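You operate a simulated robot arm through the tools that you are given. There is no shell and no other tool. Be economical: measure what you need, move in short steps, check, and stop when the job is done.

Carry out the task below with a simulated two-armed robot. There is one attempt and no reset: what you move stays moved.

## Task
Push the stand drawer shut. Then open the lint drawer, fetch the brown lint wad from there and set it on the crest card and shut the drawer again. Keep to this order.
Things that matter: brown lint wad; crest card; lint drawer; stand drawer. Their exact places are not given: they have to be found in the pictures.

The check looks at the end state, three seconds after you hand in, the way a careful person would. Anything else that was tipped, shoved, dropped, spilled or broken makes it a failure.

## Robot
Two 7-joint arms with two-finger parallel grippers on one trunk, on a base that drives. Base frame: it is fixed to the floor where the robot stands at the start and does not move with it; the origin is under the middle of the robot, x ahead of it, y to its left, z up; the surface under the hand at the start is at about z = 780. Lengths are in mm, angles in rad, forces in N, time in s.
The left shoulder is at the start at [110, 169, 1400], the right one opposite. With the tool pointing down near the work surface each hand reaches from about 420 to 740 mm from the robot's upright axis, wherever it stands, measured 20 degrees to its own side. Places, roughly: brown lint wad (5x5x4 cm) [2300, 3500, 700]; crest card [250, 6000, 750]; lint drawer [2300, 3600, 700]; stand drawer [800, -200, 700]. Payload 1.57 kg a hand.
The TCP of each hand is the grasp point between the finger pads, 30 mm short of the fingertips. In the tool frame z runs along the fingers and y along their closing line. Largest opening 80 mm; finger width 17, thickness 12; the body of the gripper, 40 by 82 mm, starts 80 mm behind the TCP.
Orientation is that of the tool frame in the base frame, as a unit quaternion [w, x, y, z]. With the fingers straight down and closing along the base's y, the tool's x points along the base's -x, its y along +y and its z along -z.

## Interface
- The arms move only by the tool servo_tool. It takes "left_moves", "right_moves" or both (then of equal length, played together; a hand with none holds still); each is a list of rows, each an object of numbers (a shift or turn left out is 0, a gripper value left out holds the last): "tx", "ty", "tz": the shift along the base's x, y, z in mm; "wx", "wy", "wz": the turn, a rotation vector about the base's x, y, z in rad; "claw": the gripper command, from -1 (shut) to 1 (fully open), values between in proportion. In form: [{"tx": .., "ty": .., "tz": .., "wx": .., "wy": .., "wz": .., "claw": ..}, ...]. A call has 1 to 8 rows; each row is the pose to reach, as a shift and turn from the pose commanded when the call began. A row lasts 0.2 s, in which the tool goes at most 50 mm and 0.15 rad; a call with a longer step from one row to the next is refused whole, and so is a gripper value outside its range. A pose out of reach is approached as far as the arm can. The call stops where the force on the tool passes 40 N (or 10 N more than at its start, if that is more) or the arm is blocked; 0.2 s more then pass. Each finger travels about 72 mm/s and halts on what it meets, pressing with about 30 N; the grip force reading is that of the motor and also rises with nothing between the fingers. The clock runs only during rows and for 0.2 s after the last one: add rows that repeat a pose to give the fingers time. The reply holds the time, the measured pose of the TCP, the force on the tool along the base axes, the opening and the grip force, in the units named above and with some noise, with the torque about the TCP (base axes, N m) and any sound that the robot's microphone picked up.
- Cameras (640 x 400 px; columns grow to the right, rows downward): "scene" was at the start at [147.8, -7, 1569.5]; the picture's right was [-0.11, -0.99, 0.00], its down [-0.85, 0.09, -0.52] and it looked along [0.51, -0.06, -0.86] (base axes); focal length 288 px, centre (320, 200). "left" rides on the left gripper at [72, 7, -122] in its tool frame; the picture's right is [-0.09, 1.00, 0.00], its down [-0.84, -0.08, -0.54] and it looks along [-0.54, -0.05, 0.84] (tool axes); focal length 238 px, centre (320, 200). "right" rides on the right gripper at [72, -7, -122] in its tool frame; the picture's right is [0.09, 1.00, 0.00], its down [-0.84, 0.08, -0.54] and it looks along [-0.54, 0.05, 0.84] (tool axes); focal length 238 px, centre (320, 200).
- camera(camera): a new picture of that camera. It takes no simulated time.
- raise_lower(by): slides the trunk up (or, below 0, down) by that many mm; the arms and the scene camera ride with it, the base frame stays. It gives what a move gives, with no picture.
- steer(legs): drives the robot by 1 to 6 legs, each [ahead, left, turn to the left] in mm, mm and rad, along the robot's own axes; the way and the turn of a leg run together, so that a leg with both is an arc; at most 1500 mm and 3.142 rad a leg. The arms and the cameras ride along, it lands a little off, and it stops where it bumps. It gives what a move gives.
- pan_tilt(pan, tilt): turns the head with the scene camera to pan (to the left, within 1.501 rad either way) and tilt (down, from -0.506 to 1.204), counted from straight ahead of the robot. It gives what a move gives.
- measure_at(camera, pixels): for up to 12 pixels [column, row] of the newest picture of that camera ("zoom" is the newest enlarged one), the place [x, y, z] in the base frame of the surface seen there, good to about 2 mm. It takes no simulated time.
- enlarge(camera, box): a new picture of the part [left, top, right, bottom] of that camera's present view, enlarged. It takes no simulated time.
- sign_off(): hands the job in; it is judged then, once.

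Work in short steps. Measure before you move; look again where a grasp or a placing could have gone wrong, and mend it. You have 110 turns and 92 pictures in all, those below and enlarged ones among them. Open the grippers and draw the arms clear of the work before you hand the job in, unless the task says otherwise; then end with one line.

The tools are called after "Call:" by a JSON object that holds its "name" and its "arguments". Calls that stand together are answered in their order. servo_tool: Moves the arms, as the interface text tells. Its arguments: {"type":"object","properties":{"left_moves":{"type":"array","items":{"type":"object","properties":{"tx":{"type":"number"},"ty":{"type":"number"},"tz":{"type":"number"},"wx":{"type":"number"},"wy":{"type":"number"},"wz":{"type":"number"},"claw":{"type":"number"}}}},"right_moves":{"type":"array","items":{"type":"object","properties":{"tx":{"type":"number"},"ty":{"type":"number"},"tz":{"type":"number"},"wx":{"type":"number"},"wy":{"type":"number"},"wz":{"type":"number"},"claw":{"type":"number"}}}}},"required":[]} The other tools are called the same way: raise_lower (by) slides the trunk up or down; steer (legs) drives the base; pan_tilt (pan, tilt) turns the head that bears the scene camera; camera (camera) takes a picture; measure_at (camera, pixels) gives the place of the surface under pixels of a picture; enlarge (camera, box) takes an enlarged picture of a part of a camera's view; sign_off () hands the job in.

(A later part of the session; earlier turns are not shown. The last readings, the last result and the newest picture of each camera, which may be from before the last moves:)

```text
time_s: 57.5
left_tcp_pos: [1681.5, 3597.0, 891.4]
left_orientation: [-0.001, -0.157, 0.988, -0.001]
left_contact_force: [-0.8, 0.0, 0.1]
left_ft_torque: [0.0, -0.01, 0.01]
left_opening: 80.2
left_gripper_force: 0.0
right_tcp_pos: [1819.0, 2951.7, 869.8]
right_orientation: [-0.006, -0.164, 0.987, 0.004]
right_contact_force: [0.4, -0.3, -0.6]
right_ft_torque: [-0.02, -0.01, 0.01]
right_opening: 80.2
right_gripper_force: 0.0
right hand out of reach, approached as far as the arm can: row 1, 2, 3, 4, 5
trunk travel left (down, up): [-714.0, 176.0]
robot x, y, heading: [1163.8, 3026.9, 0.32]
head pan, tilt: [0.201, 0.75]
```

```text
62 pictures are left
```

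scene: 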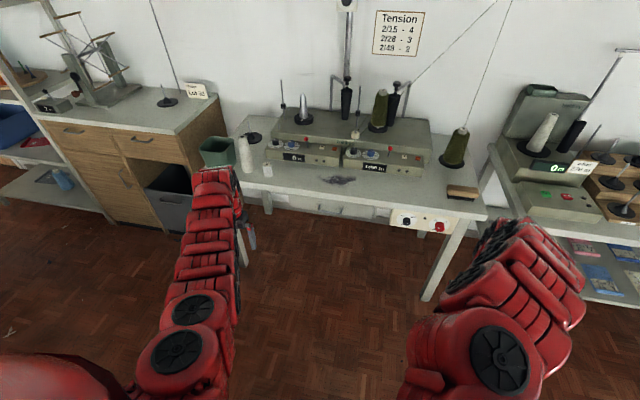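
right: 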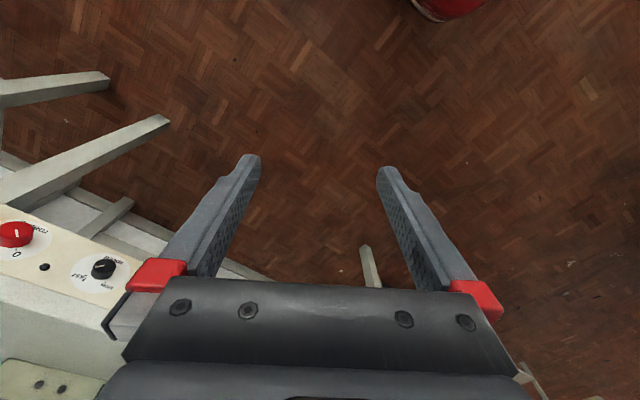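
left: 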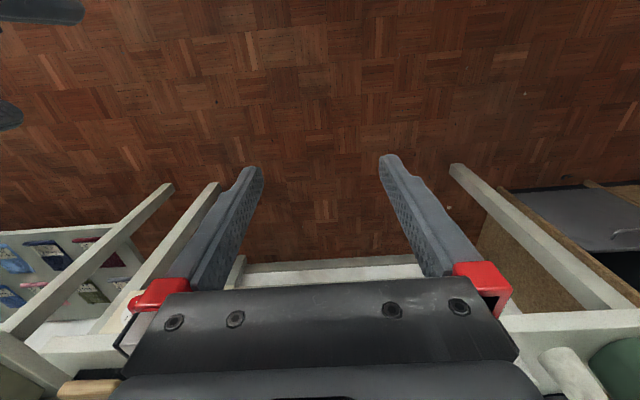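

Drawer visible at about (335,208), under the edge. Zoom in.

Call:
{"name": "enlarge", "arguments": {"camera": "scene", "box": [270, 150, 400, 240]}}

Call:
{"name": "measure_at", "arguments": {"camera": "zoom", "pixels": [[100, 180], [300, 210], [200, 210], [320, 265], [480, 290], [430, 285], [250, 255], [150, 245], [310, 250], [330, 250], [360, 280], [130, 220]]}}

```text
4.44 times, centred on (335, 195) of scene
```

zoom: 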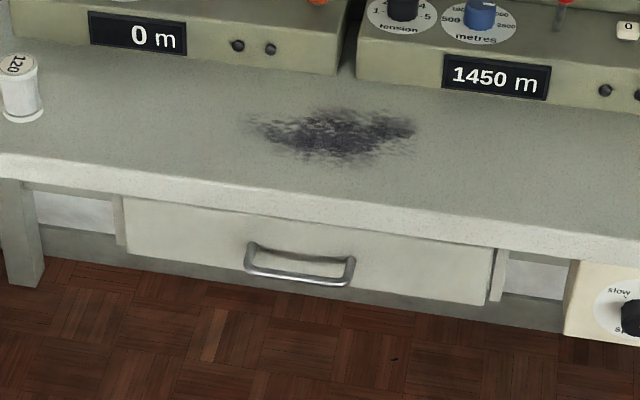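

```text
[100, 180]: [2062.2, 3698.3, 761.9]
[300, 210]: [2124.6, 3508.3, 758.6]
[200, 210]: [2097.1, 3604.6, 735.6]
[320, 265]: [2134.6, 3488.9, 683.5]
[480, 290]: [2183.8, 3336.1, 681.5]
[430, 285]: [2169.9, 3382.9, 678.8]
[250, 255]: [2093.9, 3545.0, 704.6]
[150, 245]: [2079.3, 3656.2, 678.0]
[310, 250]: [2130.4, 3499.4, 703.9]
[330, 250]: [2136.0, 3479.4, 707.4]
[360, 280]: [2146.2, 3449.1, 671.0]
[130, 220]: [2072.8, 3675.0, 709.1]
```

The handle bar is horizontal, about 110 wide, standing ~35 mm off the front. I'll hook it with closed fingers from above. First bring the left hand back in line, then drive 400 mm ahead.

Call:
{"name": "servo_tool", "arguments": {"left_moves": [{"tx": -12, "ty": -45, "claw": -1}, {"tx": -24, "ty": -90}, {"tx": -36, "ty": -135}, {"tx": -48, "ty": -180}, {"tx": -60, "ty": -226}]}}

Call:
{"name": "steer", "arguments": {"legs": [[400, 0, 0]]}}

Call:
{"name": "camera", "arguments": {"camera": "left"}}

Call:
{"name": "camera", "arguments": {"camera": "scene"}}

```text
time_s: 58.7
left_tcp_pos: [1621.7, 3366.4, 891.6]
left_orientation: [0.0, -0.158, 0.987, -0.001]
left_contact_force: [-1.0, -0.2, 0.2]
left_ft_torque: [-0.02, 0.01, -0.01]
left_opening: 0.2
left_gripper_force: 21.0
right_tcp_pos: [1816.6, 2951.7, 870.1]
right_orientation: [-0.005, -0.163, 0.987, 0.004]
right_contact_force: [-0.4, 0.2, -0.5]
right_ft_torque: [0.0, -0.01, -0.04]
right_opening: 79.9
right_gripper_force: 0.2
trunk travel left (down, up): [-714.0, 176.0]
robot x, y, heading: [1164.5, 3026.8, 0.321]
head pan, tilt: [0.201, 0.75]
```

```text
time_s: 61.2
left_tcp_pos: [1998.1, 3496.5, 892.4]
left_orientation: [-0.001, -0.16, 0.987, -0.001]
left_contact_force: [-0.5, 0.1, 0.3]
left_ft_torque: [0.0, -0.01, -0.01]
left_opening: 0.0
left_gripper_force: 21.8
right_tcp_pos: [2194.6, 3082.2, 871.1]
right_orientation: [-0.006, -0.167, 0.986, 0.003]
right_contact_force: [-0.5, 1.0, -0.4]
right_ft_torque: [0.0, -0.04, -0.01]
right_opening: 80.5
right_gripper_force: 0.1
trunk travel left (down, up): [-714.0, 176.0]
robot x, y, heading: [1541.5, 3152.9, 0.328]
head pan, tilt: [0.201, 0.75]
```

```text
60 pictures are left
```

left: 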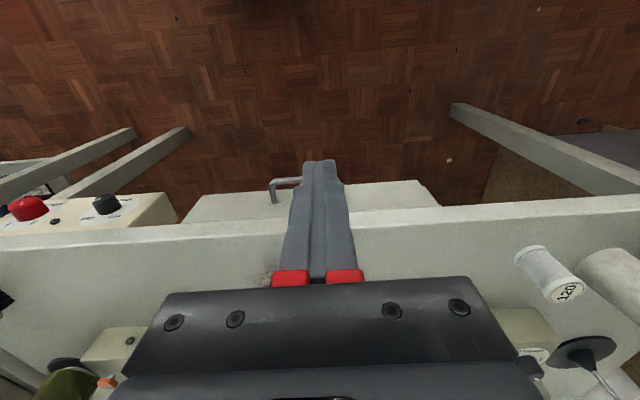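

```text
59 pictures are left
```

scene: 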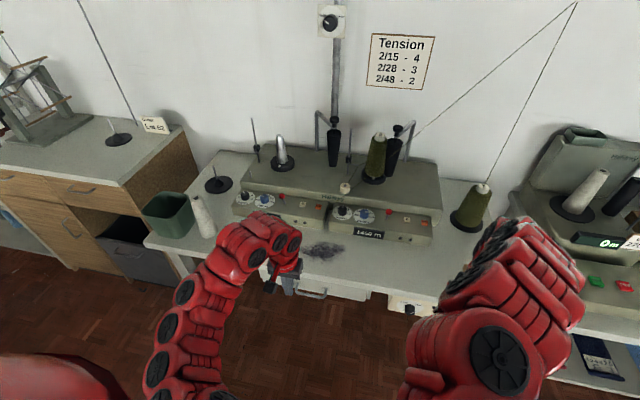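

The handle's right end shows at (272,190); measure bar, drawer and edge.

Call:
{"name": "measure_at", "arguments": {"camera": "left", "pixels": [[272, 190], [285, 181], [276, 183], [293, 181], [220, 205], [400, 195], [220, 228], [400, 215], [190, 215], [430, 195]]}}

Call:
{"name": "enlarge", "arguments": {"camera": "left", "box": [220, 140, 420, 260]}}

```text
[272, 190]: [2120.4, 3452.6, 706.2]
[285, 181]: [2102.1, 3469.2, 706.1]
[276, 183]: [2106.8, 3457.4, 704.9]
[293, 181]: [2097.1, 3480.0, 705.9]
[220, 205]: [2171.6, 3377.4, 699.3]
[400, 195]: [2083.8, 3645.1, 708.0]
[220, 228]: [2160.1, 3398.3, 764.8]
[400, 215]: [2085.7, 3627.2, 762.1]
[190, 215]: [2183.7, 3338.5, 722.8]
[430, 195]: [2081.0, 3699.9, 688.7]
```

```text
3.20 times, centred on (320, 200) of left
```

zoom: 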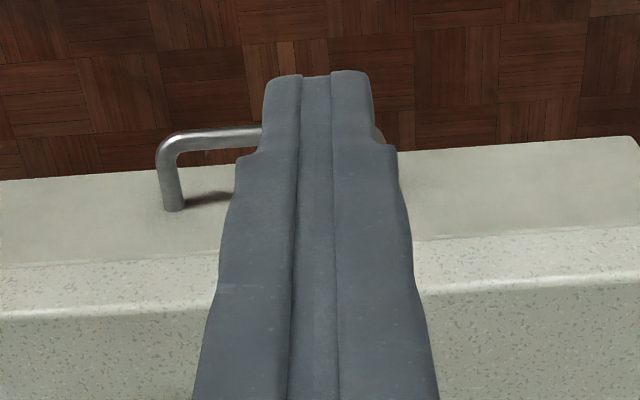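

Front plane f≈3110, bar f≈3072 (z 706), table edge f≈3105; a 17 mm finger at f=3090 fits. Move above it first.

Call:
{"name": "servo_tool", "arguments": {"left_moves": [{"tx": 37, "ty": 4}, {"tx": 73, "ty": 8}, {"tx": 109.4, "ty": 12.6}, {"tx": 109.4, "ty": 12.6, "tz": -40}, {"tx": 109.4, "ty": 12.6, "tz": -80}, {"tx": 109.4, "ty": 12.6, "tz": -110}, {"tx": 109.4, "ty": 12.6, "tz": -110}]}}

Call:
{"name": "camera", "arguments": {"camera": "left"}}

```text
time_s: 62.8
left_tcp_pos: [2107.4, 3509.8, 781.5]
left_orientation: [0.0, -0.16, 0.987, -0.001]
left_contact_force: [0.0, -0.4, 0.8]
left_ft_torque: [0.02, 0.0, 0.01]
left_opening: 0.0
left_gripper_force: 20.9
right_tcp_pos: [2193.5, 3082.3, 870.5]
right_orientation: [-0.005, -0.167, 0.986, 0.004]
right_contact_force: [-1.3, 0.8, 0.7]
right_ft_torque: [-0.02, 0.0, 0.0]
right_opening: 79.8
right_gripper_force: 0.0
trunk travel left (down, up): [-714.0, 176.0]
robot x, y, heading: [1543.2, 3153.2, 0.331]
head pan, tilt: [0.201, 0.75]
```

```text
57 pictures are left
```

left: 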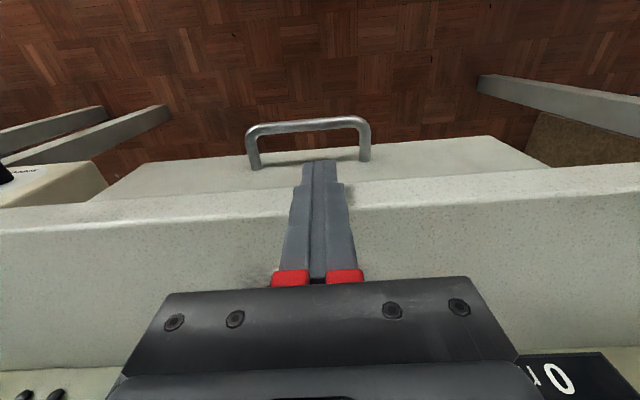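

Finger is between bar (row ~125) and front. Verify the bar and edge before lowering.

Call:
{"name": "measure_at", "arguments": {"camera": "left", "pixels": [[308, 126], [280, 128], [345, 122], [253, 155], [366, 150], [260, 182], [380, 178], [270, 215]]}}

```text
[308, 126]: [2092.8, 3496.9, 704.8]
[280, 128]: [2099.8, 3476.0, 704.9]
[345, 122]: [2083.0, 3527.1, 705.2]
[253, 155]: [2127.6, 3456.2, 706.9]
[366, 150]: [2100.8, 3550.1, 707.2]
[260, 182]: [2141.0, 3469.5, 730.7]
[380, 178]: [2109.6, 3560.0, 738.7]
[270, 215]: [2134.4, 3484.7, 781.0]
```

All consistent; lower to TCP z 713.

Call:
{"name": "servo_tool", "arguments": {"left_moves": [{"tz": -23}, {"tz": -46}, {"tz": -68}, {"tz": -68}]}}

Call:
{"name": "camera", "arguments": {"camera": "left"}}

```text
time_s: 63.8
left_tcp_pos: [2101.2, 3511.0, 715.6]
left_orientation: [-0.001, -0.16, 0.987, 0.0]
left_contact_force: [-0.5, 0.5, -1.1]
left_ft_torque: [0.02, -0.02, 0.0]
left_opening: 0.0
left_gripper_force: 21.3
left hand out of reach, approached as far as the arm can: row 3, 4
right_tcp_pos: [2194.9, 3082.2, 870.2]
right_orientation: [-0.004, -0.167, 0.986, 0.003]
right_contact_force: [-0.2, 0.3, 0.3]
right_ft_torque: [-0.01, -0.01, 0.0]
right_opening: 79.9
right_gripper_force: 0.1
trunk travel left (down, up): [-714.0, 176.0]
robot x, y, heading: [1541.5, 3151.8, 0.33]
head pan, tilt: [0.201, 0.75]
```

```text
56 pictures are left
```

left: 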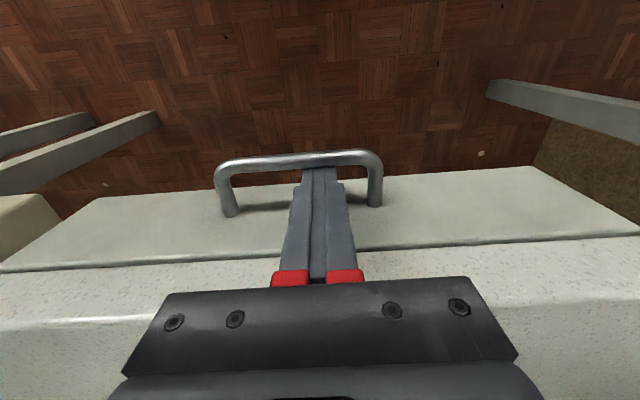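

Hooked. Pull back 150 mm along -f, gently.

Call:
{"name": "servo_tool", "arguments": {"left_moves": [{"tx": -19, "ty": -6.2}, {"tx": -38, "ty": -12.4}, {"tx": -57, "ty": -18.6}, {"tx": -76, "ty": -24.8}, {"tx": -95, "ty": -31}, {"tx": -114, "ty": -37.2}, {"tx": -133, "ty": -43.4}, {"tx": -152, "ty": -49.6}]}}

Call:
{"name": "camera", "arguments": {"camera": "left"}}

Call:
{"name": "camera", "arguments": {"camera": "scene"}}

```text
time_s: 65.6
left_tcp_pos: [1958.0, 3465.4, 707.2]
left_orientation: [-0.002, -0.161, 0.987, -0.001]
left_contact_force: [-0.2, -0.6, 0.8]
left_ft_torque: [-0.02, 0.01, -0.01]
left_opening: 0.3
left_gripper_force: 21.4
left hand out of reach, approached as far as the arm can: row 8
right_tcp_pos: [2195.3, 3081.3, 870.7]
right_orientation: [-0.006, -0.168, 0.986, 0.004]
right_contact_force: [1.3, 0.2, 0.1]
right_ft_torque: [0.0, 0.03, 0.02]
right_opening: 79.9
right_gripper_force: 0.2
trunk travel left (down, up): [-714.0, 176.0]
robot x, y, heading: [1542.8, 3151.8, 0.324]
head pan, tilt: [0.201, 0.75]
```

```text
55 pictures are left
```

left: 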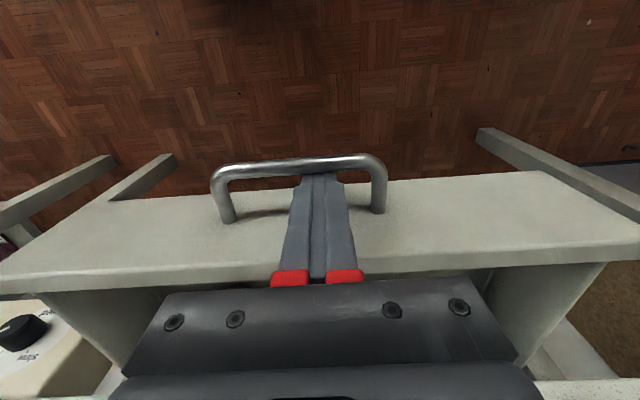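

```text
54 pictures are left
```

scene: 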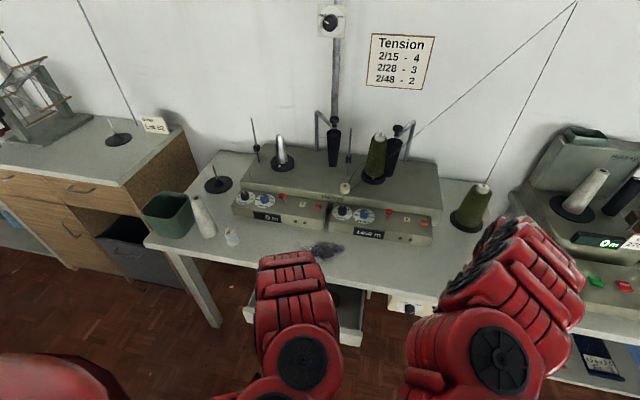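

Drawer open about 150 mm. Raise the hand straight out of the handle and look inside.

Call:
{"name": "servo_tool", "arguments": {"left_moves": [{"tz": 40}, {"tz": 80}, {"tz": 120}, {"tz": 150, "tx": -10, "ty": -3}, {"tz": 150, "tx": -10, "ty": -3}]}}

Call:
{"name": "camera", "arguments": {"camera": "left"}}

Call:
{"name": "camera", "arguments": {"camera": "scene"}}

```text
time_s: 66.8
left_tcp_pos: [2027.8, 3491.9, 817.8]
left_orientation: [-0.002, -0.161, 0.987, -0.001]
left_contact_force: [0.4, -0.2, -0.6]
left_ft_torque: [0.01, 0.01, -0.05]
left_opening: 0.0
left_gripper_force: 21.2
left hand out of reach, approached as far as the arm can: row 1, 2, 3, 4, 5
right_tcp_pos: [2195.0, 3081.7, 870.6]
right_orientation: [-0.006, -0.167, 0.986, 0.004]
right_contact_force: [0.7, 0.3, 0.7]
right_ft_torque: [0.0, -0.03, -0.01]
right_opening: 80.0
right_gripper_force: 0.1
trunk travel left (down, up): [-714.0, 176.0]
robot x, y, heading: [1538.9, 3153.4, 0.327]
head pan, tilt: [0.201, 0.75]
```

```text
53 pictures are left
```

left: 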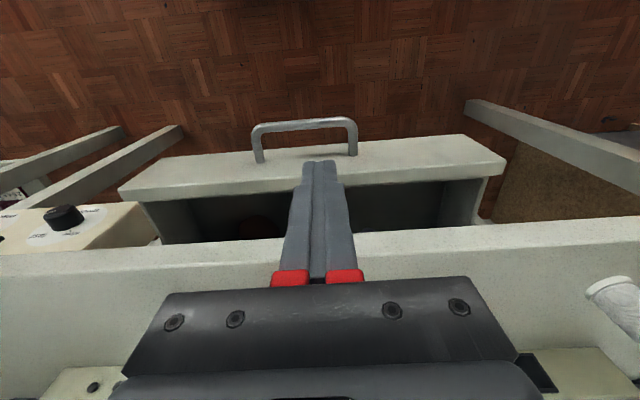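

```text
52 pictures are left
```

scene: 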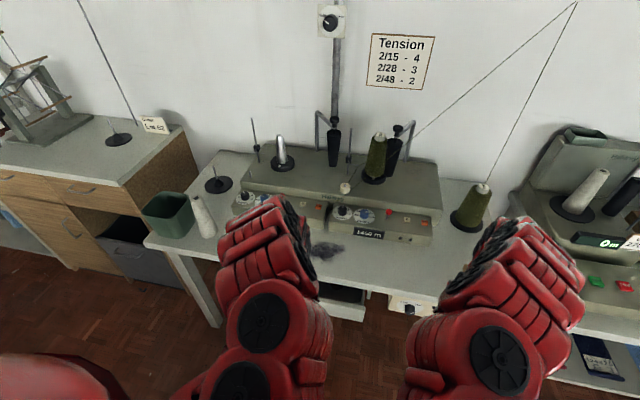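

The hand drifted forward while rising. Measure the drawer front and the brown thing at (262,226).

Call:
{"name": "enlarge", "arguments": {"camera": "left", "box": [120, 110, 520, 280]}}

Call:
{"name": "measure_at", "arguments": {"camera": "left", "pixels": [[300, 125], [200, 170], [400, 160], [260, 226], [250, 222], [200, 230], [400, 210], [480, 200], [145, 215], [400, 235], [272, 232], [262, 215]]}}

```text
1.60 times, centred on (320, 195) of left
```

zoom: 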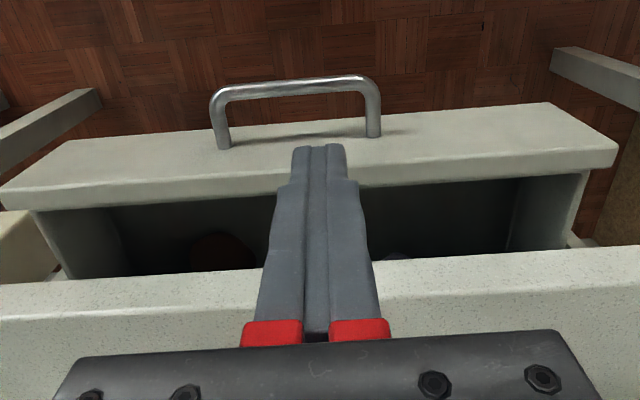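

```text
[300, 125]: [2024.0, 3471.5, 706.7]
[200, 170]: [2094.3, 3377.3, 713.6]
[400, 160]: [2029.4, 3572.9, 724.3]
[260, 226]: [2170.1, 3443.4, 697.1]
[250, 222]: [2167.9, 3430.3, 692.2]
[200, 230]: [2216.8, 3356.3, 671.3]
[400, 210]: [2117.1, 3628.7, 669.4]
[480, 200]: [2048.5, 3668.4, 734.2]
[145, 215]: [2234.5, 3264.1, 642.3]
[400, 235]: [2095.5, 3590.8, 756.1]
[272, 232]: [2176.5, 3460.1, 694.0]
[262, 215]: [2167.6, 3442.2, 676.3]
```

The drawer was pushed back to ~73 mm open; the wad is near (2170,3443,697). I'll back the robot 50 mm, hook again in a better arm range, and pull by driving.

Call:
{"name": "steer", "arguments": {"legs": [[-50, 0, 0]]}}

Call:
{"name": "camera", "arguments": {"camera": "left"}}

```text
time_s: 67.7
left_tcp_pos: [1983.5, 3475.8, 817.2]
left_orientation: [-0.003, -0.161, 0.987, -0.002]
left_contact_force: [-0.6, -1.2, 0.4]
left_ft_torque: [0.0, -0.04, 0.04]
left_opening: 0.0
left_gripper_force: 20.7
right_tcp_pos: [2148.9, 3066.5, 869.9]
right_orientation: [-0.006, -0.166, 0.986, 0.003]
right_contact_force: [-1.0, 0.0, 0.0]
right_ft_torque: [0.01, 0.0, -0.03]
right_opening: 80.1
right_gripper_force: 0.1
trunk travel left (down, up): [-714.0, 176.0]
robot x, y, heading: [1496.5, 3139.2, 0.322]
head pan, tilt: [0.201, 0.75]
```

```text
50 pictures are left
```

left: 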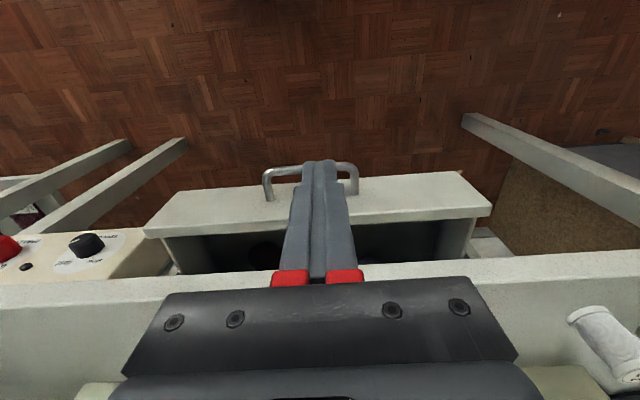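

Move 54 mm forward over the gap, then down to z 713.

Call:
{"name": "servo_tool", "arguments": {"left_moves": [{"tx": 26, "ty": 8.5}, {"tx": 51.3, "ty": 16.7}, {"tx": 51.3, "ty": 16.7}]}}

Call:
{"name": "camera", "arguments": {"camera": "left"}}

```text
time_s: 68.5
left_tcp_pos: [2033.4, 3491.0, 819.0]
left_orientation: [-0.002, -0.161, 0.987, -0.001]
left_contact_force: [0.4, 1.1, -0.4]
left_ft_torque: [-0.02, -0.01, 0.03]
left_opening: 0.0
left_gripper_force: 21.3
right_tcp_pos: [2146.6, 3066.9, 869.5]
right_orientation: [-0.005, -0.165, 0.986, 0.004]
right_contact_force: [-0.5, 0.5, 0.1]
right_ft_torque: [-0.01, -0.02, 0.02]
right_opening: 80.1
right_gripper_force: 0.1
trunk travel left (down, up): [-714.0, 176.0]
robot x, y, heading: [1494.3, 3138.5, 0.331]
head pan, tilt: [0.201, 0.75]
```

```text
49 pictures are left
```

left: 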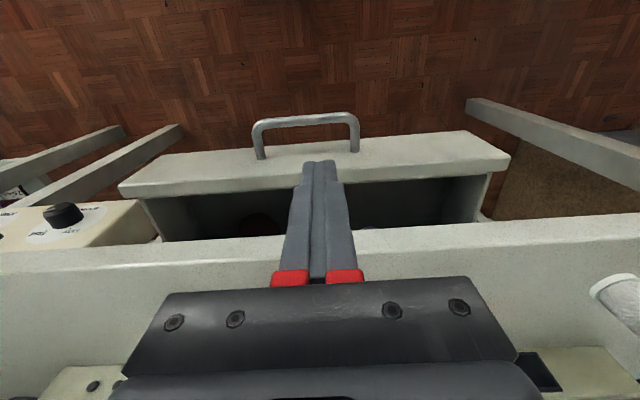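

At f≈3014, right between bar and front. Lower.

Call:
{"name": "servo_tool", "arguments": {"left_moves": [{"tz": -40}, {"tz": -75}, {"tz": -105}, {"tz": -105}]}}

Call:
{"name": "camera", "arguments": {"camera": "left"}}

```text
time_s: 69.5
left_tcp_pos: [2033.5, 3490.7, 712.9]
left_orientation: [-0.001, -0.161, 0.987, -0.001]
left_contact_force: [0.1, -0.2, 0.2]
left_ft_torque: [-0.02, 0.01, 0.01]
left_opening: 0.0
left_gripper_force: 21.7
right_tcp_pos: [2148.6, 3064.9, 870.6]
right_orientation: [-0.005, -0.166, 0.986, 0.004]
right_contact_force: [0.1, 0.1, 0.2]
right_ft_torque: [0.01, 0.01, 0.0]
right_opening: 79.9
right_gripper_force: 0.0
trunk travel left (down, up): [-714.0, 176.0]
robot x, y, heading: [1497.0, 3132.2, 0.324]
head pan, tilt: [0.201, 0.75]
```

```text
48 pictures are left
```

left: 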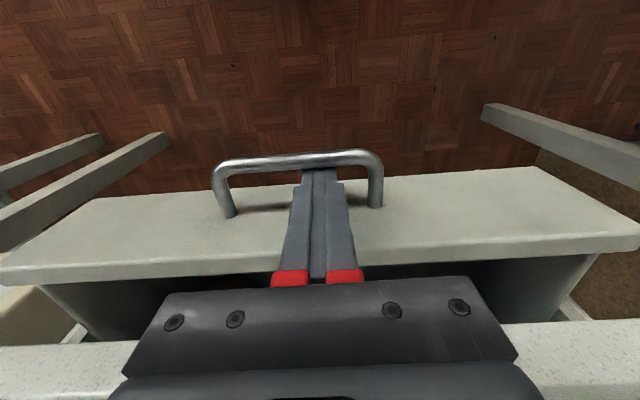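

Hooked again. Pull by driving straight back 120 mm (drawer open ~185).

Call:
{"name": "steer", "arguments": {"legs": [[-120, 0, 0]]}}

Call:
{"name": "camera", "arguments": {"camera": "left"}}

```text
time_s: 70.8
left_tcp_pos: [1918.9, 3452.4, 712.9]
left_orientation: [-0.002, -0.162, 0.987, -0.001]
left_contact_force: [0.4, 0.2, 0.0]
left_ft_torque: [-0.01, 0.0, 0.02]
left_opening: 0.1
left_gripper_force: 21.3
right_tcp_pos: [2033.2, 3027.3, 869.3]
right_orientation: [-0.006, -0.166, 0.986, 0.003]
right_contact_force: [-1.2, 0.0, -0.4]
right_ft_torque: [-0.02, 0.01, -0.02]
right_opening: 80.0
right_gripper_force: 0.1
trunk travel left (down, up): [-714.0, 176.0]
robot x, y, heading: [1383.5, 3098.6, 0.325]
head pan, tilt: [0.201, 0.75]
```

```text
47 pictures are left
```

left: 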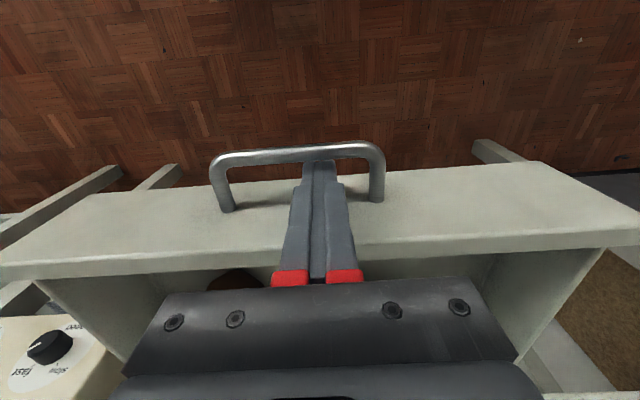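

Now straight up out of the handle (this column was reachable before).

Call:
{"name": "servo_tool", "arguments": {"left_moves": [{"tz": 35}, {"tz": 70}, {"tz": 105}, {"tz": 135}, {"tz": 135}]}}

Call:
{"name": "camera", "arguments": {"camera": "left"}}

Call:
{"name": "camera", "arguments": {"camera": "scene"}}

```text
time_s: 72.0
left_tcp_pos: [1921.3, 3453.1, 847.2]
left_orientation: [-0.001, -0.161, 0.987, -0.001]
left_contact_force: [0.8, 0.6, 0.5]
left_ft_torque: [-0.02, -0.02, -0.02]
left_opening: 0.0
left_gripper_force: 21.6
right_tcp_pos: [2033.4, 3027.4, 870.5]
right_orientation: [-0.006, -0.166, 0.986, 0.003]
right_contact_force: [-0.7, -0.2, -0.7]
right_ft_torque: [0.01, 0.04, 0.03]
right_opening: 80.1
right_gripper_force: 0.1
trunk travel left (down, up): [-714.0, 176.0]
robot x, y, heading: [1382.9, 3100.9, 0.329]
head pan, tilt: [0.201, 0.75]
```

```text
46 pictures are left
```

left: 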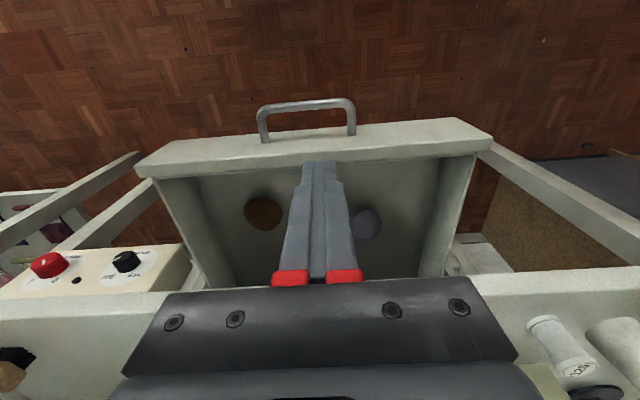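

```text
45 pictures are left
```

scene: 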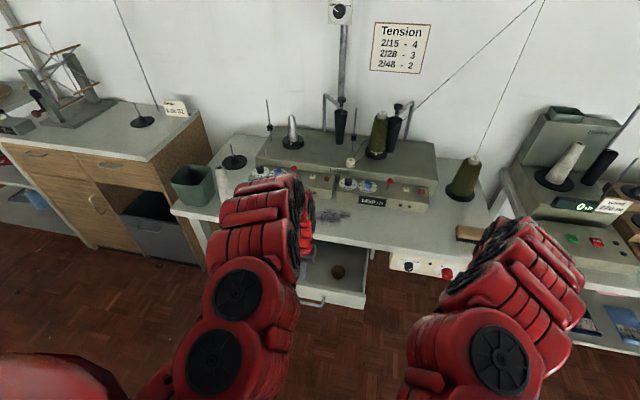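

Drawer is well open; brown wad at (263,213), a grey one at (366,223). Measure them.

Call:
{"name": "measure_at", "arguments": {"camera": "left", "pixels": [[263, 213], [246, 213], [280, 213], [263, 199], [263, 228], [366, 223], [355, 222], [230, 240], [220, 160], [300, 150], [190, 200], [450, 200]]}}

Call:
{"name": "measure_at", "arguments": {"camera": "scene", "pixels": [[337, 271], [345, 300], [370, 245], [335, 250]]}}

```text
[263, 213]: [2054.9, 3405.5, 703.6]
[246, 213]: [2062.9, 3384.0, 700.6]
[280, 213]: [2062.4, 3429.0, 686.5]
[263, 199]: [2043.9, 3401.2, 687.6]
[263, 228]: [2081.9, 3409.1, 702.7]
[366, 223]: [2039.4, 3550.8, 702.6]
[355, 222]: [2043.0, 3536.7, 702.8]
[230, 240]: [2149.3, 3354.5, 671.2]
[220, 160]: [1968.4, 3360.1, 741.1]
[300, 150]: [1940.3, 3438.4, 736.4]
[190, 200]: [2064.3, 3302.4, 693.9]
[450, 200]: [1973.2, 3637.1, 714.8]
```

```text
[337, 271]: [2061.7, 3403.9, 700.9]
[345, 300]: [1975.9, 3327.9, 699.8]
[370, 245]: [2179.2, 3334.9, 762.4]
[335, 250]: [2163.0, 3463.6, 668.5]
```

The brown wad's centre is about (2064,3408), top 704. Drive 130 mm ahead to bring it in reach, open the gripper.

Call:
{"name": "steer", "arguments": {"legs": [[130, 0, 0]]}}

Call:
{"name": "servo_tool", "arguments": {"left_moves": [{"claw": 0.85}, {"claw": 0.85}, {"claw": 0.85}]}}

```text
time_s: 73.2
left_tcp_pos: [2039.7, 3493.6, 848.0]
left_orientation: [-0.001, -0.16, 0.987, -0.001]
left_contact_force: [0.2, -0.1, 0.5]
left_ft_torque: [-0.01, 0.01, -0.01]
left_opening: 0.0
left_gripper_force: 20.9
right_tcp_pos: [2155.0, 3068.6, 870.8]
right_orientation: [-0.005, -0.166, 0.986, 0.004]
right_contact_force: [0.3, 0.2, 0.1]
right_ft_torque: [0.02, 0.01, 0.03]
right_opening: 80.0
right_gripper_force: 0.0
trunk travel left (down, up): [-714.0, 176.0]
robot x, y, heading: [1505.0, 3139.2, 0.327]
head pan, tilt: [0.201, 0.75]
```

```text
time_s: 74.0
left_tcp_pos: [2040.8, 3494.1, 847.9]
left_orientation: [-0.001, -0.16, 0.987, -0.001]
left_contact_force: [0.5, -0.2, -0.1]
left_ft_torque: [0.01, -0.01, 0.02]
left_opening: 74.0
left_gripper_force: 0.1
right_tcp_pos: [2156.3, 3068.8, 869.8]
right_orientation: [-0.006, -0.166, 0.986, 0.004]
right_contact_force: [0.5, -0.3, -0.2]
right_ft_torque: [0.0, -0.02, 0.0]
right_opening: 80.0
right_gripper_force: 0.1
trunk travel left (down, up): [-714.0, 176.0]
robot x, y, heading: [1504.3, 3141.4, 0.321]
head pan, tilt: [0.201, 0.75]
```

Shift above the wad and descend part-way.

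Call:
{"name": "servo_tool", "arguments": {"left_moves": [{"tx": 12, "ty": -43}, {"tx": 23, "ty": -86}, {"tx": 23, "ty": -86, "tz": -45}, {"tx": 23, "ty": -86, "tz": -75}, {"tx": 23, "ty": -86, "tz": -75}]}}

Call:
{"name": "camera", "arguments": {"camera": "left"}}

```text
time_s: 75.2
left_tcp_pos: [2063.7, 3408.6, 771.7]
left_orientation: [0.0, -0.16, 0.987, -0.001]
left_contact_force: [-0.1, 0.4, 0.2]
left_ft_torque: [0.03, -0.05, 0.03]
left_opening: 74.2
left_gripper_force: 0.0
right_tcp_pos: [2155.6, 3068.1, 870.7]
right_orientation: [-0.005, -0.165, 0.986, 0.003]
right_contact_force: [0.2, -0.4, 0.2]
right_ft_torque: [-0.01, -0.02, -0.04]
right_opening: 79.8
right_gripper_force: 0.1
trunk travel left (down, up): [-714.0, 176.0]
robot x, y, heading: [1505.4, 3142.7, 0.321]
head pan, tilt: [0.201, 0.75]
```

```text
44 pictures are left
```

left: 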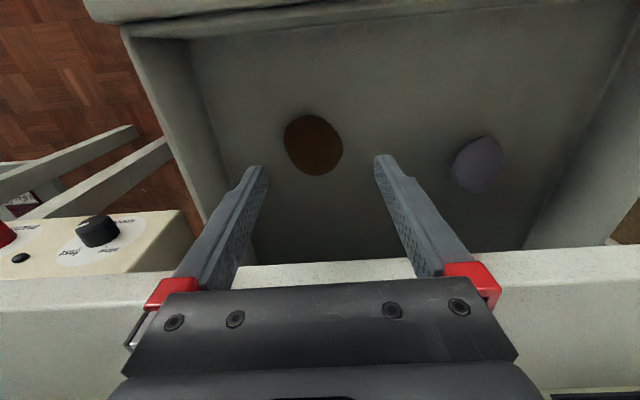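

Wad at (313,145) lies between the fingers. Remeasure for fore-aft.

Call:
{"name": "measure_at", "arguments": {"camera": "left", "pixels": [[313, 145], [313, 118], [313, 172], [288, 145], [340, 145], [350, 160], [310, 190], [455, 180]]}}

```text
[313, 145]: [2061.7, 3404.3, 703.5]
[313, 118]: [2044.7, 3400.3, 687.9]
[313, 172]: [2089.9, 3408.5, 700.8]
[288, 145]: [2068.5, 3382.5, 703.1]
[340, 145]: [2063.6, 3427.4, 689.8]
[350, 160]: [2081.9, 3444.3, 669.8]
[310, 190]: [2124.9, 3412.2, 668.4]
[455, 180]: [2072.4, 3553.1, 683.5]
```

Well centred. Descend to z 705 and close.

Call:
{"name": "servo_tool", "arguments": {"left_moves": [{"tz": -25}, {"tz": -48}, {"tz": -67}, {"tz": -67}, {"tz": -67, "claw": -0.5}, {"tz": -67, "claw": -0.5}, {"tz": -67, "claw": -0.5}, {"tz": -67, "claw": -0.5}]}}

Call:
{"name": "camera", "arguments": {"camera": "left"}}

```text
time_s: 77.0
left_tcp_pos: [2064.1, 3409.5, 703.9]
left_orientation: [-0.002, -0.16, 0.987, -0.001]
left_contact_force: [0.7, 0.1, -0.4]
left_ft_torque: [0.01, 0.01, 0.01]
left_opening: 36.6
left_gripper_force: 30.4
right_tcp_pos: [2156.6, 3069.2, 871.2]
right_orientation: [-0.006, -0.166, 0.986, 0.004]
right_contact_force: [0.6, -0.3, 0.5]
right_ft_torque: [0.02, 0.04, 0.01]
right_opening: 80.1
right_gripper_force: 0.0
trunk travel left (down, up): [-714.0, 176.0]
robot x, y, heading: [1504.5, 3139.8, 0.32]
head pan, tilt: [0.201, 0.75]
```

```text
43 pictures are left
```

left: 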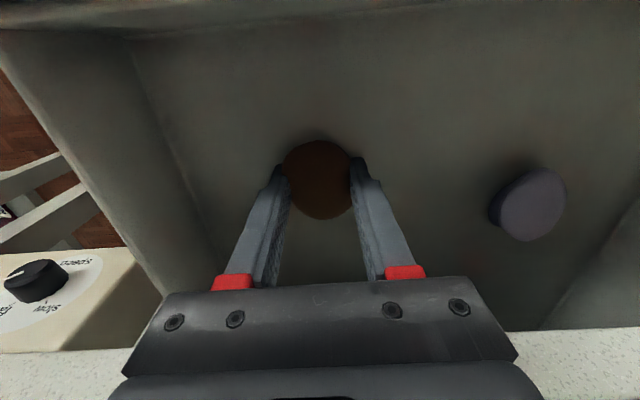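

Gripped (36.6 mm, 30 N). Lift straight up and check.

Call:
{"name": "servo_tool", "arguments": {"left_moves": [{"tz": 35}, {"tz": 70}, {"tz": 105}, {"tz": 140}, {"tz": 160}]}}

Call:
{"name": "camera", "arguments": {"camera": "left"}}

```text
time_s: 78.2
left_tcp_pos: [2062.7, 3407.8, 866.6]
left_orientation: [-0.002, -0.16, 0.987, -0.001]
left_contact_force: [-0.5, -0.6, -0.3]
left_ft_torque: [-0.02, -0.01, -0.02]
left_opening: 35.5
left_gripper_force: 29.4
right_tcp_pos: [2155.4, 3069.5, 870.5]
right_orientation: [-0.006, -0.166, 0.986, 0.004]
right_contact_force: [0.3, 0.4, 0.8]
right_ft_torque: [0.0, -0.04, -0.02]
right_opening: 80.0
right_gripper_force: 0.1
trunk travel left (down, up): [-714.0, 176.0]
robot x, y, heading: [1503.5, 3139.6, 0.326]
head pan, tilt: [0.201, 0.75]
```

```text
42 pictures are left
```

left: 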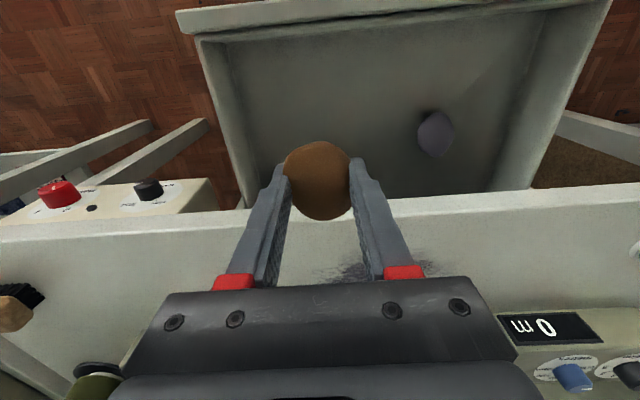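

Wad is held. Back away from the table, turn left and look toward the card's area.

Call:
{"name": "steer", "arguments": {"legs": [[-350, 0, 0], [0, 0, 1.3]]}}

Call:
{"name": "pan_tilt", "arguments": {"pan": 0.35, "tilt": 0.3}}

Call:
{"name": "camera", "arguments": {"camera": "scene"}}

```text
time_s: 83.8
left_tcp_pos: [1052.7, 3637.0, 866.5]
left_orientation: [0.001, 0.73, -0.684, 0.002]
left_contact_force: [0.2, -0.5, -0.7]
left_ft_torque: [-0.02, 0.0, 0.0]
left_opening: 35.3
left_gripper_force: 29.7
right_tcp_pos: [1404.4, 3640.3, 869.8]
right_orientation: [0.007, 0.735, -0.678, 0.001]
right_contact_force: [0.2, 0.0, 0.3]
right_ft_torque: [0.03, 0.0, -0.02]
right_opening: 79.9
right_gripper_force: 0.0
trunk travel left (down, up): [-714.0, 176.0]
robot x, y, heading: [1172.0, 3027.9, 1.639]
head pan, tilt: [0.201, 0.75]
```

```text
time_s: 84.7
left_tcp_pos: [1052.0, 3638.0, 866.2]
left_orientation: [0.001, 0.731, -0.683, 0.002]
left_contact_force: [-0.3, -0.1, -0.3]
left_ft_torque: [0.03, -0.01, 0.01]
left_opening: 35.6
left_gripper_force: 29.5
right_tcp_pos: [1405.1, 3641.2, 871.0]
right_orientation: [0.007, 0.735, -0.679, 0.0]
right_contact_force: [0.6, 0.3, -0.3]
right_ft_torque: [-0.01, 0.01, -0.01]
right_opening: 80.1
right_gripper_force: 0.0
trunk travel left (down, up): [-714.0, 176.0]
robot x, y, heading: [1171.8, 3029.9, 1.642]
head pan, tilt: [0.351, 0.3]
```

```text
41 pictures are left
```

scene: 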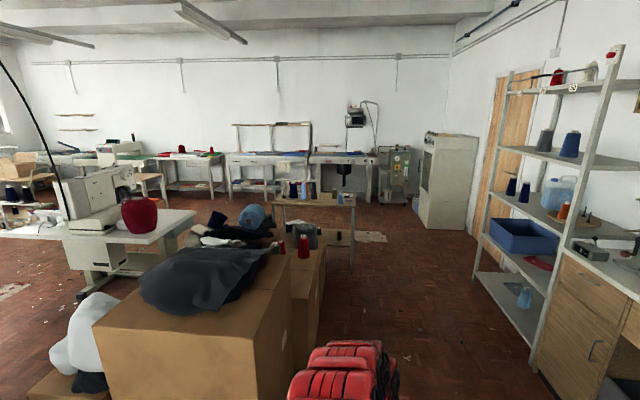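

A small table at (315,200) may carry the card; zoom and measure.

Call:
{"name": "enlarge", "arguments": {"camera": "scene", "box": [230, 160, 400, 280]}}

Call:
{"name": "measure_at", "arguments": {"camera": "scene", "pixels": [[330, 200], [355, 200], [280, 200], [352, 268], [290, 340], [325, 250], [330, 290], [255, 380], [160, 225], [530, 260], [540, 370], [295, 255]]}}

```text
3.33 times, centred on (315, 220) of scene
```

zoom: 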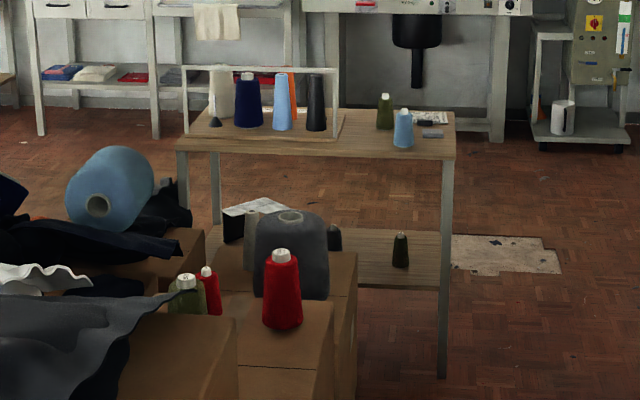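

```text
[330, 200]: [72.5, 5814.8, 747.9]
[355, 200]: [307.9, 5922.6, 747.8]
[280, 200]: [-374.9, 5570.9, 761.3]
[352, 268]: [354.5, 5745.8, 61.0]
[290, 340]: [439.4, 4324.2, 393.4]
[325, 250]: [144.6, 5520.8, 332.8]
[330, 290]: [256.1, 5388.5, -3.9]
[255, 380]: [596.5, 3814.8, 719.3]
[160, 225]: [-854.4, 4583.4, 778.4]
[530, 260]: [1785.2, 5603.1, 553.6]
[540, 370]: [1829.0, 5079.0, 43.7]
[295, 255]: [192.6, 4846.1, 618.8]
```

That table is at z≈748 and the card spot is near its right end. Drive along the free aisle beside it.

Call:
{"name": "steer", "arguments": {"legs": [[1350, 0, 0], [1150, 0, 0]]}}

Call:
{"name": "pan_tilt", "arguments": {"pan": 1.0, "tilt": 0.65}}

Call:
{"name": "camera", "arguments": {"camera": "scene"}}

```text
time_s: 96.9
left_tcp_pos: [886.1, 6134.0, 866.8]
left_orientation: [0.001, 0.728, -0.685, 0.001]
left_contact_force: [-0.9, -0.2, -0.5]
left_ft_torque: [0.01, 0.0, -0.03]
left_opening: 38.7
left_gripper_force: 29.8
right_tcp_pos: [1238.9, 6135.2, 869.9]
right_orientation: [0.006, 0.732, -0.681, 0.001]
right_contact_force: [0.1, 0.3, -0.4]
right_ft_torque: [0.02, 0.01, 0.0]
right_opening: 80.0
right_gripper_force: 0.0
trunk travel left (down, up): [-714.0, 176.0]
robot x, y, heading: [1002.7, 5521.8, 1.633]
head pan, tilt: [0.351, 0.3]
```

```text
time_s: 97.9
left_tcp_pos: [886.0, 6133.7, 865.3]
left_orientation: [0.0, 0.729, -0.685, 0.002]
left_contact_force: [0.4, -0.4, -0.1]
left_ft_torque: [0.0, 0.02, -0.02]
left_opening: 38.4
left_gripper_force: 29.8
right_tcp_pos: [1238.2, 6134.9, 870.3]
right_orientation: [0.006, 0.732, -0.681, 0.001]
right_contact_force: [0.3, -0.2, -0.8]
right_ft_torque: [-0.02, -0.03, 0.02]
right_opening: 80.0
right_gripper_force: 0.1
trunk travel left (down, up): [-714.0, 176.0]
robot x, y, heading: [1000.5, 5525.3, 1.637]
head pan, tilt: [1.0, 0.649]
```

```text
39 pictures are left
```

scene: 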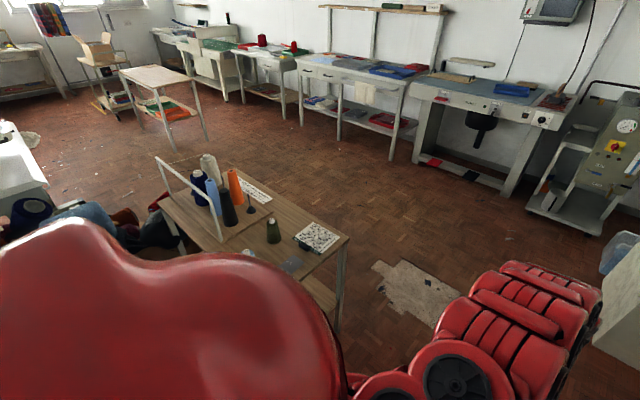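

Two patterned cards: (318,238) and (255,190). Zoom to tell which is the crest card.

Call:
{"name": "enlarge", "arguments": {"camera": "scene", "box": [220, 160, 360, 290]}}

Call:
{"name": "measure_at", "arguments": {"camera": "scene", "pixels": [[318, 238], [258, 190], [292, 264], [273, 235], [348, 238], [335, 320], [308, 247], [303, 233], [322, 222], [340, 237], [322, 252], [247, 252]]}}

```text
3.08 times, centred on (290, 225) of scene
```

zoom: 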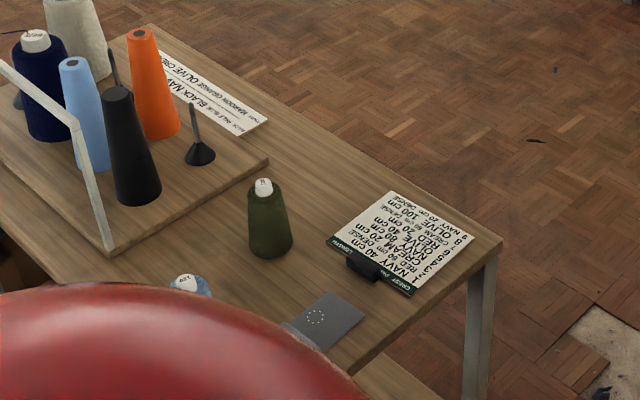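

```text
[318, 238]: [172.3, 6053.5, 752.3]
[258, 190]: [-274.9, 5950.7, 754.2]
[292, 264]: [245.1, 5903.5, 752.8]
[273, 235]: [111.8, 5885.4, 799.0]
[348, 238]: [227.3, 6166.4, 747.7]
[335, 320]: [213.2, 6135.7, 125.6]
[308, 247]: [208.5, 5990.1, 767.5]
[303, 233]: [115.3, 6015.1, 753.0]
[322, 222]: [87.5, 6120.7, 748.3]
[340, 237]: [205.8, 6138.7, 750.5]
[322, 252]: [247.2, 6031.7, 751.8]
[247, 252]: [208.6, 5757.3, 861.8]
```

The grey card at (292,264), with a ring emblem, versus a clipboard headed "CREST P…". I'll position closer and look properly: turn toward the table.

Call:
{"name": "steer", "arguments": {"legs": [[0, 0, 0.9]]}}

Call:
{"name": "pan_tilt", "arguments": {"pan": 0.2, "tilt": 0.75}}

Call:
{"name": "camera", "arguments": {"camera": "scene"}}

```text
time_s: 100.7
left_tcp_pos: [448.5, 5805.7, 866.1]
left_orientation: [-0.001, 0.956, -0.293, 0.002]
left_contact_force: [-0.4, 0.3, 0.7]
left_ft_torque: [0.0, -0.01, 0.03]
left_opening: 38.3
left_gripper_force: 30.6
right_tcp_pos: [661.2, 6085.6, 870.5]
right_orientation: [0.005, 0.958, -0.288, 0.004]
right_contact_force: [-1.3, 0.1, 0.0]
right_ft_torque: [0.0, 0.01, -0.01]
right_opening: 79.9
right_gripper_force: 0.0
trunk travel left (down, up): [-714.0, 176.0]
robot x, y, heading: [1001.0, 5525.5, 2.546]
head pan, tilt: [1.0, 0.649]
```

```text
time_s: 101.8
left_tcp_pos: [447.9, 5805.8, 864.7]
left_orientation: [-0.001, 0.956, -0.294, 0.002]
left_contact_force: [0.2, 0.0, -0.2]
left_ft_torque: [-0.01, 0.0, -0.02]
left_opening: 38.4
left_gripper_force: 29.6
right_tcp_pos: [663.3, 6083.9, 869.5]
right_orientation: [0.005, 0.958, -0.288, 0.004]
right_contact_force: [-0.2, 1.0, -0.3]
right_ft_torque: [0.03, 0.02, 0.0]
right_opening: 80.1
right_gripper_force: 0.1
trunk travel left (down, up): [-714.0, 176.0]
robot x, y, heading: [1003.6, 5524.3, 2.548]
head pan, tilt: [0.201, 0.75]
```

```text
37 pictures are left
```

scene: 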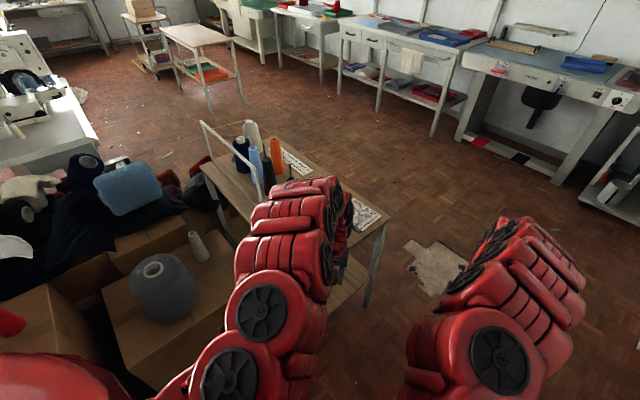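

Look with the left hand camera.

Call:
{"name": "camera", "arguments": {"camera": "left"}}

```text
36 pictures are left
```

left: 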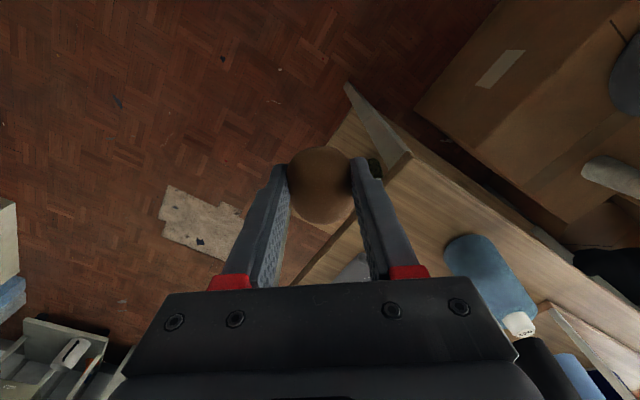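

Drive ahead and slightly right so that the card falls into the left hand's area.

Call:
{"name": "steer", "arguments": {"legs": [[0, -80, 0], [240, 0, 0]]}}

Call:
{"name": "camera", "arguments": {"camera": "left"}}

Call:
{"name": "camera", "arguments": {"camera": "scene"}}

```text
time_s: 104.2
left_tcp_pos: [296.4, 6006.6, 866.2]
left_orientation: [-0.001, 0.956, -0.294, 0.002]
left_contact_force: [0.1, 0.0, 0.5]
left_ft_torque: [-0.02, 0.03, 0.04]
left_opening: 38.3
left_gripper_force: 30.1
right_tcp_pos: [510.9, 6285.2, 871.0]
right_orientation: [0.005, 0.957, -0.289, 0.003]
right_contact_force: [0.3, 0.0, -0.2]
right_ft_torque: [0.01, 0.02, 0.01]
right_opening: 79.9
right_gripper_force: 0.0
trunk travel left (down, up): [-714.0, 176.0]
robot x, y, heading: [846.9, 5725.1, 2.549]
head pan, tilt: [0.201, 0.75]
```

```text
35 pictures are left
```

left: 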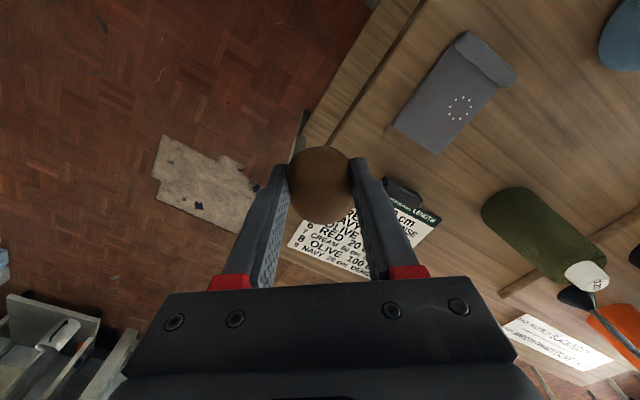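

```text
34 pictures are left
```

scene: 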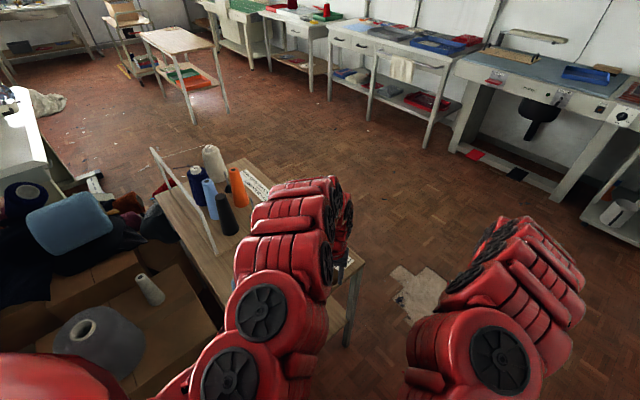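

Zoom on the grey item with the ring at (455,95).

Call:
{"name": "enlarge", "arguments": {"camera": "left", "box": [340, 0, 580, 220]}}

Call:
{"name": "measure_at", "arguments": {"camera": "left", "pixels": [[462, 35], [515, 78], [440, 152], [394, 123], [458, 107], [440, 115], [490, 60], [480, 90], [405, 190], [500, 205], [530, 230], [350, 130]]}}

```text
1.82 times, centred on (460, 110) of left
```

zoom: 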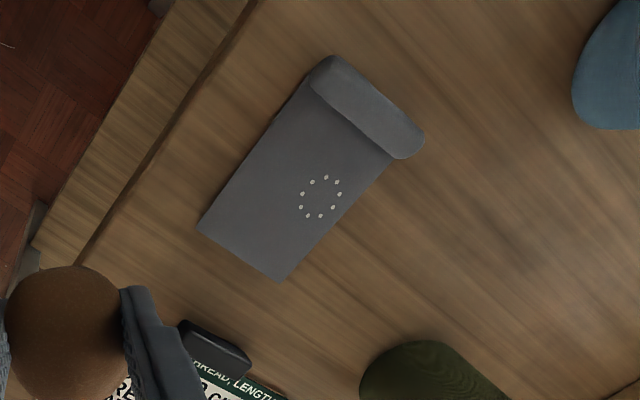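

```text
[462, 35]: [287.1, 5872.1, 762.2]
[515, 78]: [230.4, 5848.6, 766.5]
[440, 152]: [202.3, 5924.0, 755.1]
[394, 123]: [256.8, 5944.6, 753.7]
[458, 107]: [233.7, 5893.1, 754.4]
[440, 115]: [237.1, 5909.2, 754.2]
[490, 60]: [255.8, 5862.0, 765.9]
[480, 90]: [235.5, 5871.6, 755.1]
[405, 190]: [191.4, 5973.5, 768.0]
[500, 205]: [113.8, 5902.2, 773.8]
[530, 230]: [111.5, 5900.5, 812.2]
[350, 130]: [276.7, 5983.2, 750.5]
```

The grey item looks like a rolled fabric panel; the text card may be the "crest card". Move the hand aside to read the card's heading.

Call:
{"name": "servo_tool", "arguments": {"left_moves": [{"tx": 27, "ty": 40}, {"tx": 54, "ty": 80}, {"tx": 80, "ty": 120}, {"tx": 90, "ty": 135}]}}

Call:
{"name": "enlarge", "arguments": {"camera": "left", "box": [300, 0, 640, 220]}}

Call:
{"name": "enlarge", "arguments": {"camera": "scene", "box": [200, 150, 400, 300]}}

```text
time_s: 105.2
left_tcp_pos: [386.0, 6142.4, 865.4]
left_orientation: [-0.001, 0.956, -0.294, 0.002]
left_contact_force: [-0.5, -0.6, 0.4]
left_ft_torque: [0.0, 0.0, 0.01]
left_opening: 38.6
left_gripper_force: 29.4
right_tcp_pos: [510.6, 6285.9, 870.3]
right_orientation: [0.006, 0.957, -0.29, 0.004]
right_contact_force: [-0.1, 0.6, 0.5]
right_ft_torque: [0.02, 0.0, 0.0]
right_opening: 79.8
right_gripper_force: 0.1
trunk travel left (down, up): [-714.0, 176.0]
robot x, y, heading: [853.5, 5724.9, 2.547]
head pan, tilt: [0.201, 0.75]
```

```text
1.82 times, centred on (470, 110) of left
```

zoom: 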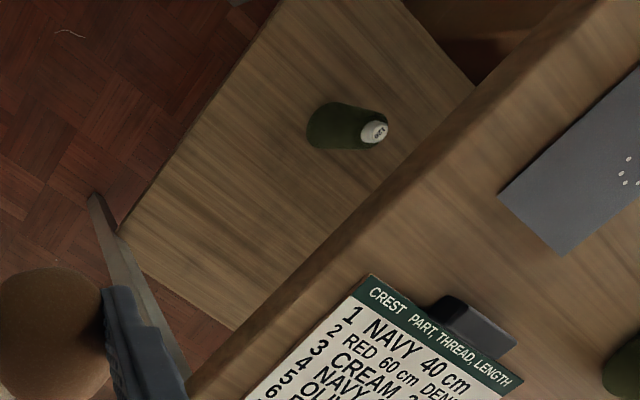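

```text
2.67 times, centred on (300, 225) of scene
```

zoom: 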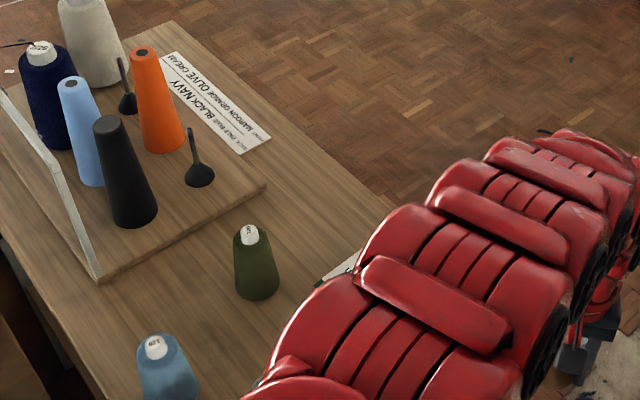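

The card is headed "CREST": that's the crest card. Drive a bit nearer so its centre (~165,6072) is in reach.

Call:
{"name": "steer", "arguments": {"legs": [[100, -50, 0]]}}

Call:
{"name": "camera", "arguments": {"camera": "left"}}

```text
time_s: 106.4
left_tcp_pos: [332.1, 6239.7, 866.1]
left_orientation: [0.0, 0.956, -0.294, 0.002]
left_contact_force: [-0.8, -0.2, 0.6]
left_ft_torque: [-0.01, -0.03, -0.03]
left_opening: 38.6
left_gripper_force: 30.1
right_tcp_pos: [454.7, 6382.8, 871.0]
right_orientation: [0.005, 0.958, -0.288, 0.003]
right_contact_force: [-0.9, 0.0, 0.4]
right_ft_torque: [0.0, 0.04, 0.01]
right_opening: 79.8
right_gripper_force: 0.0
trunk travel left (down, up): [-714.0, 176.0]
robot x, y, heading: [791.4, 5823.6, 2.543]
head pan, tilt: [0.201, 0.75]
```

```text
30 pictures are left
```

left: 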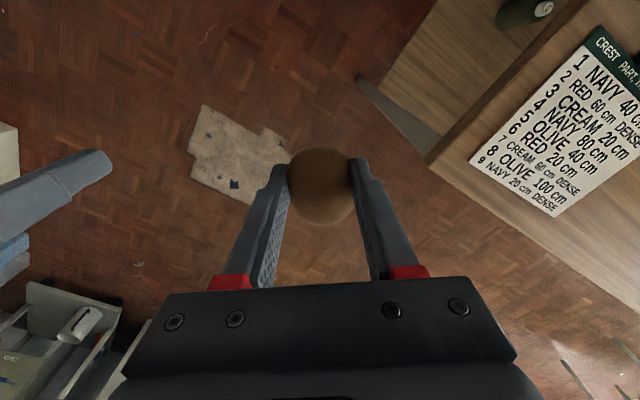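

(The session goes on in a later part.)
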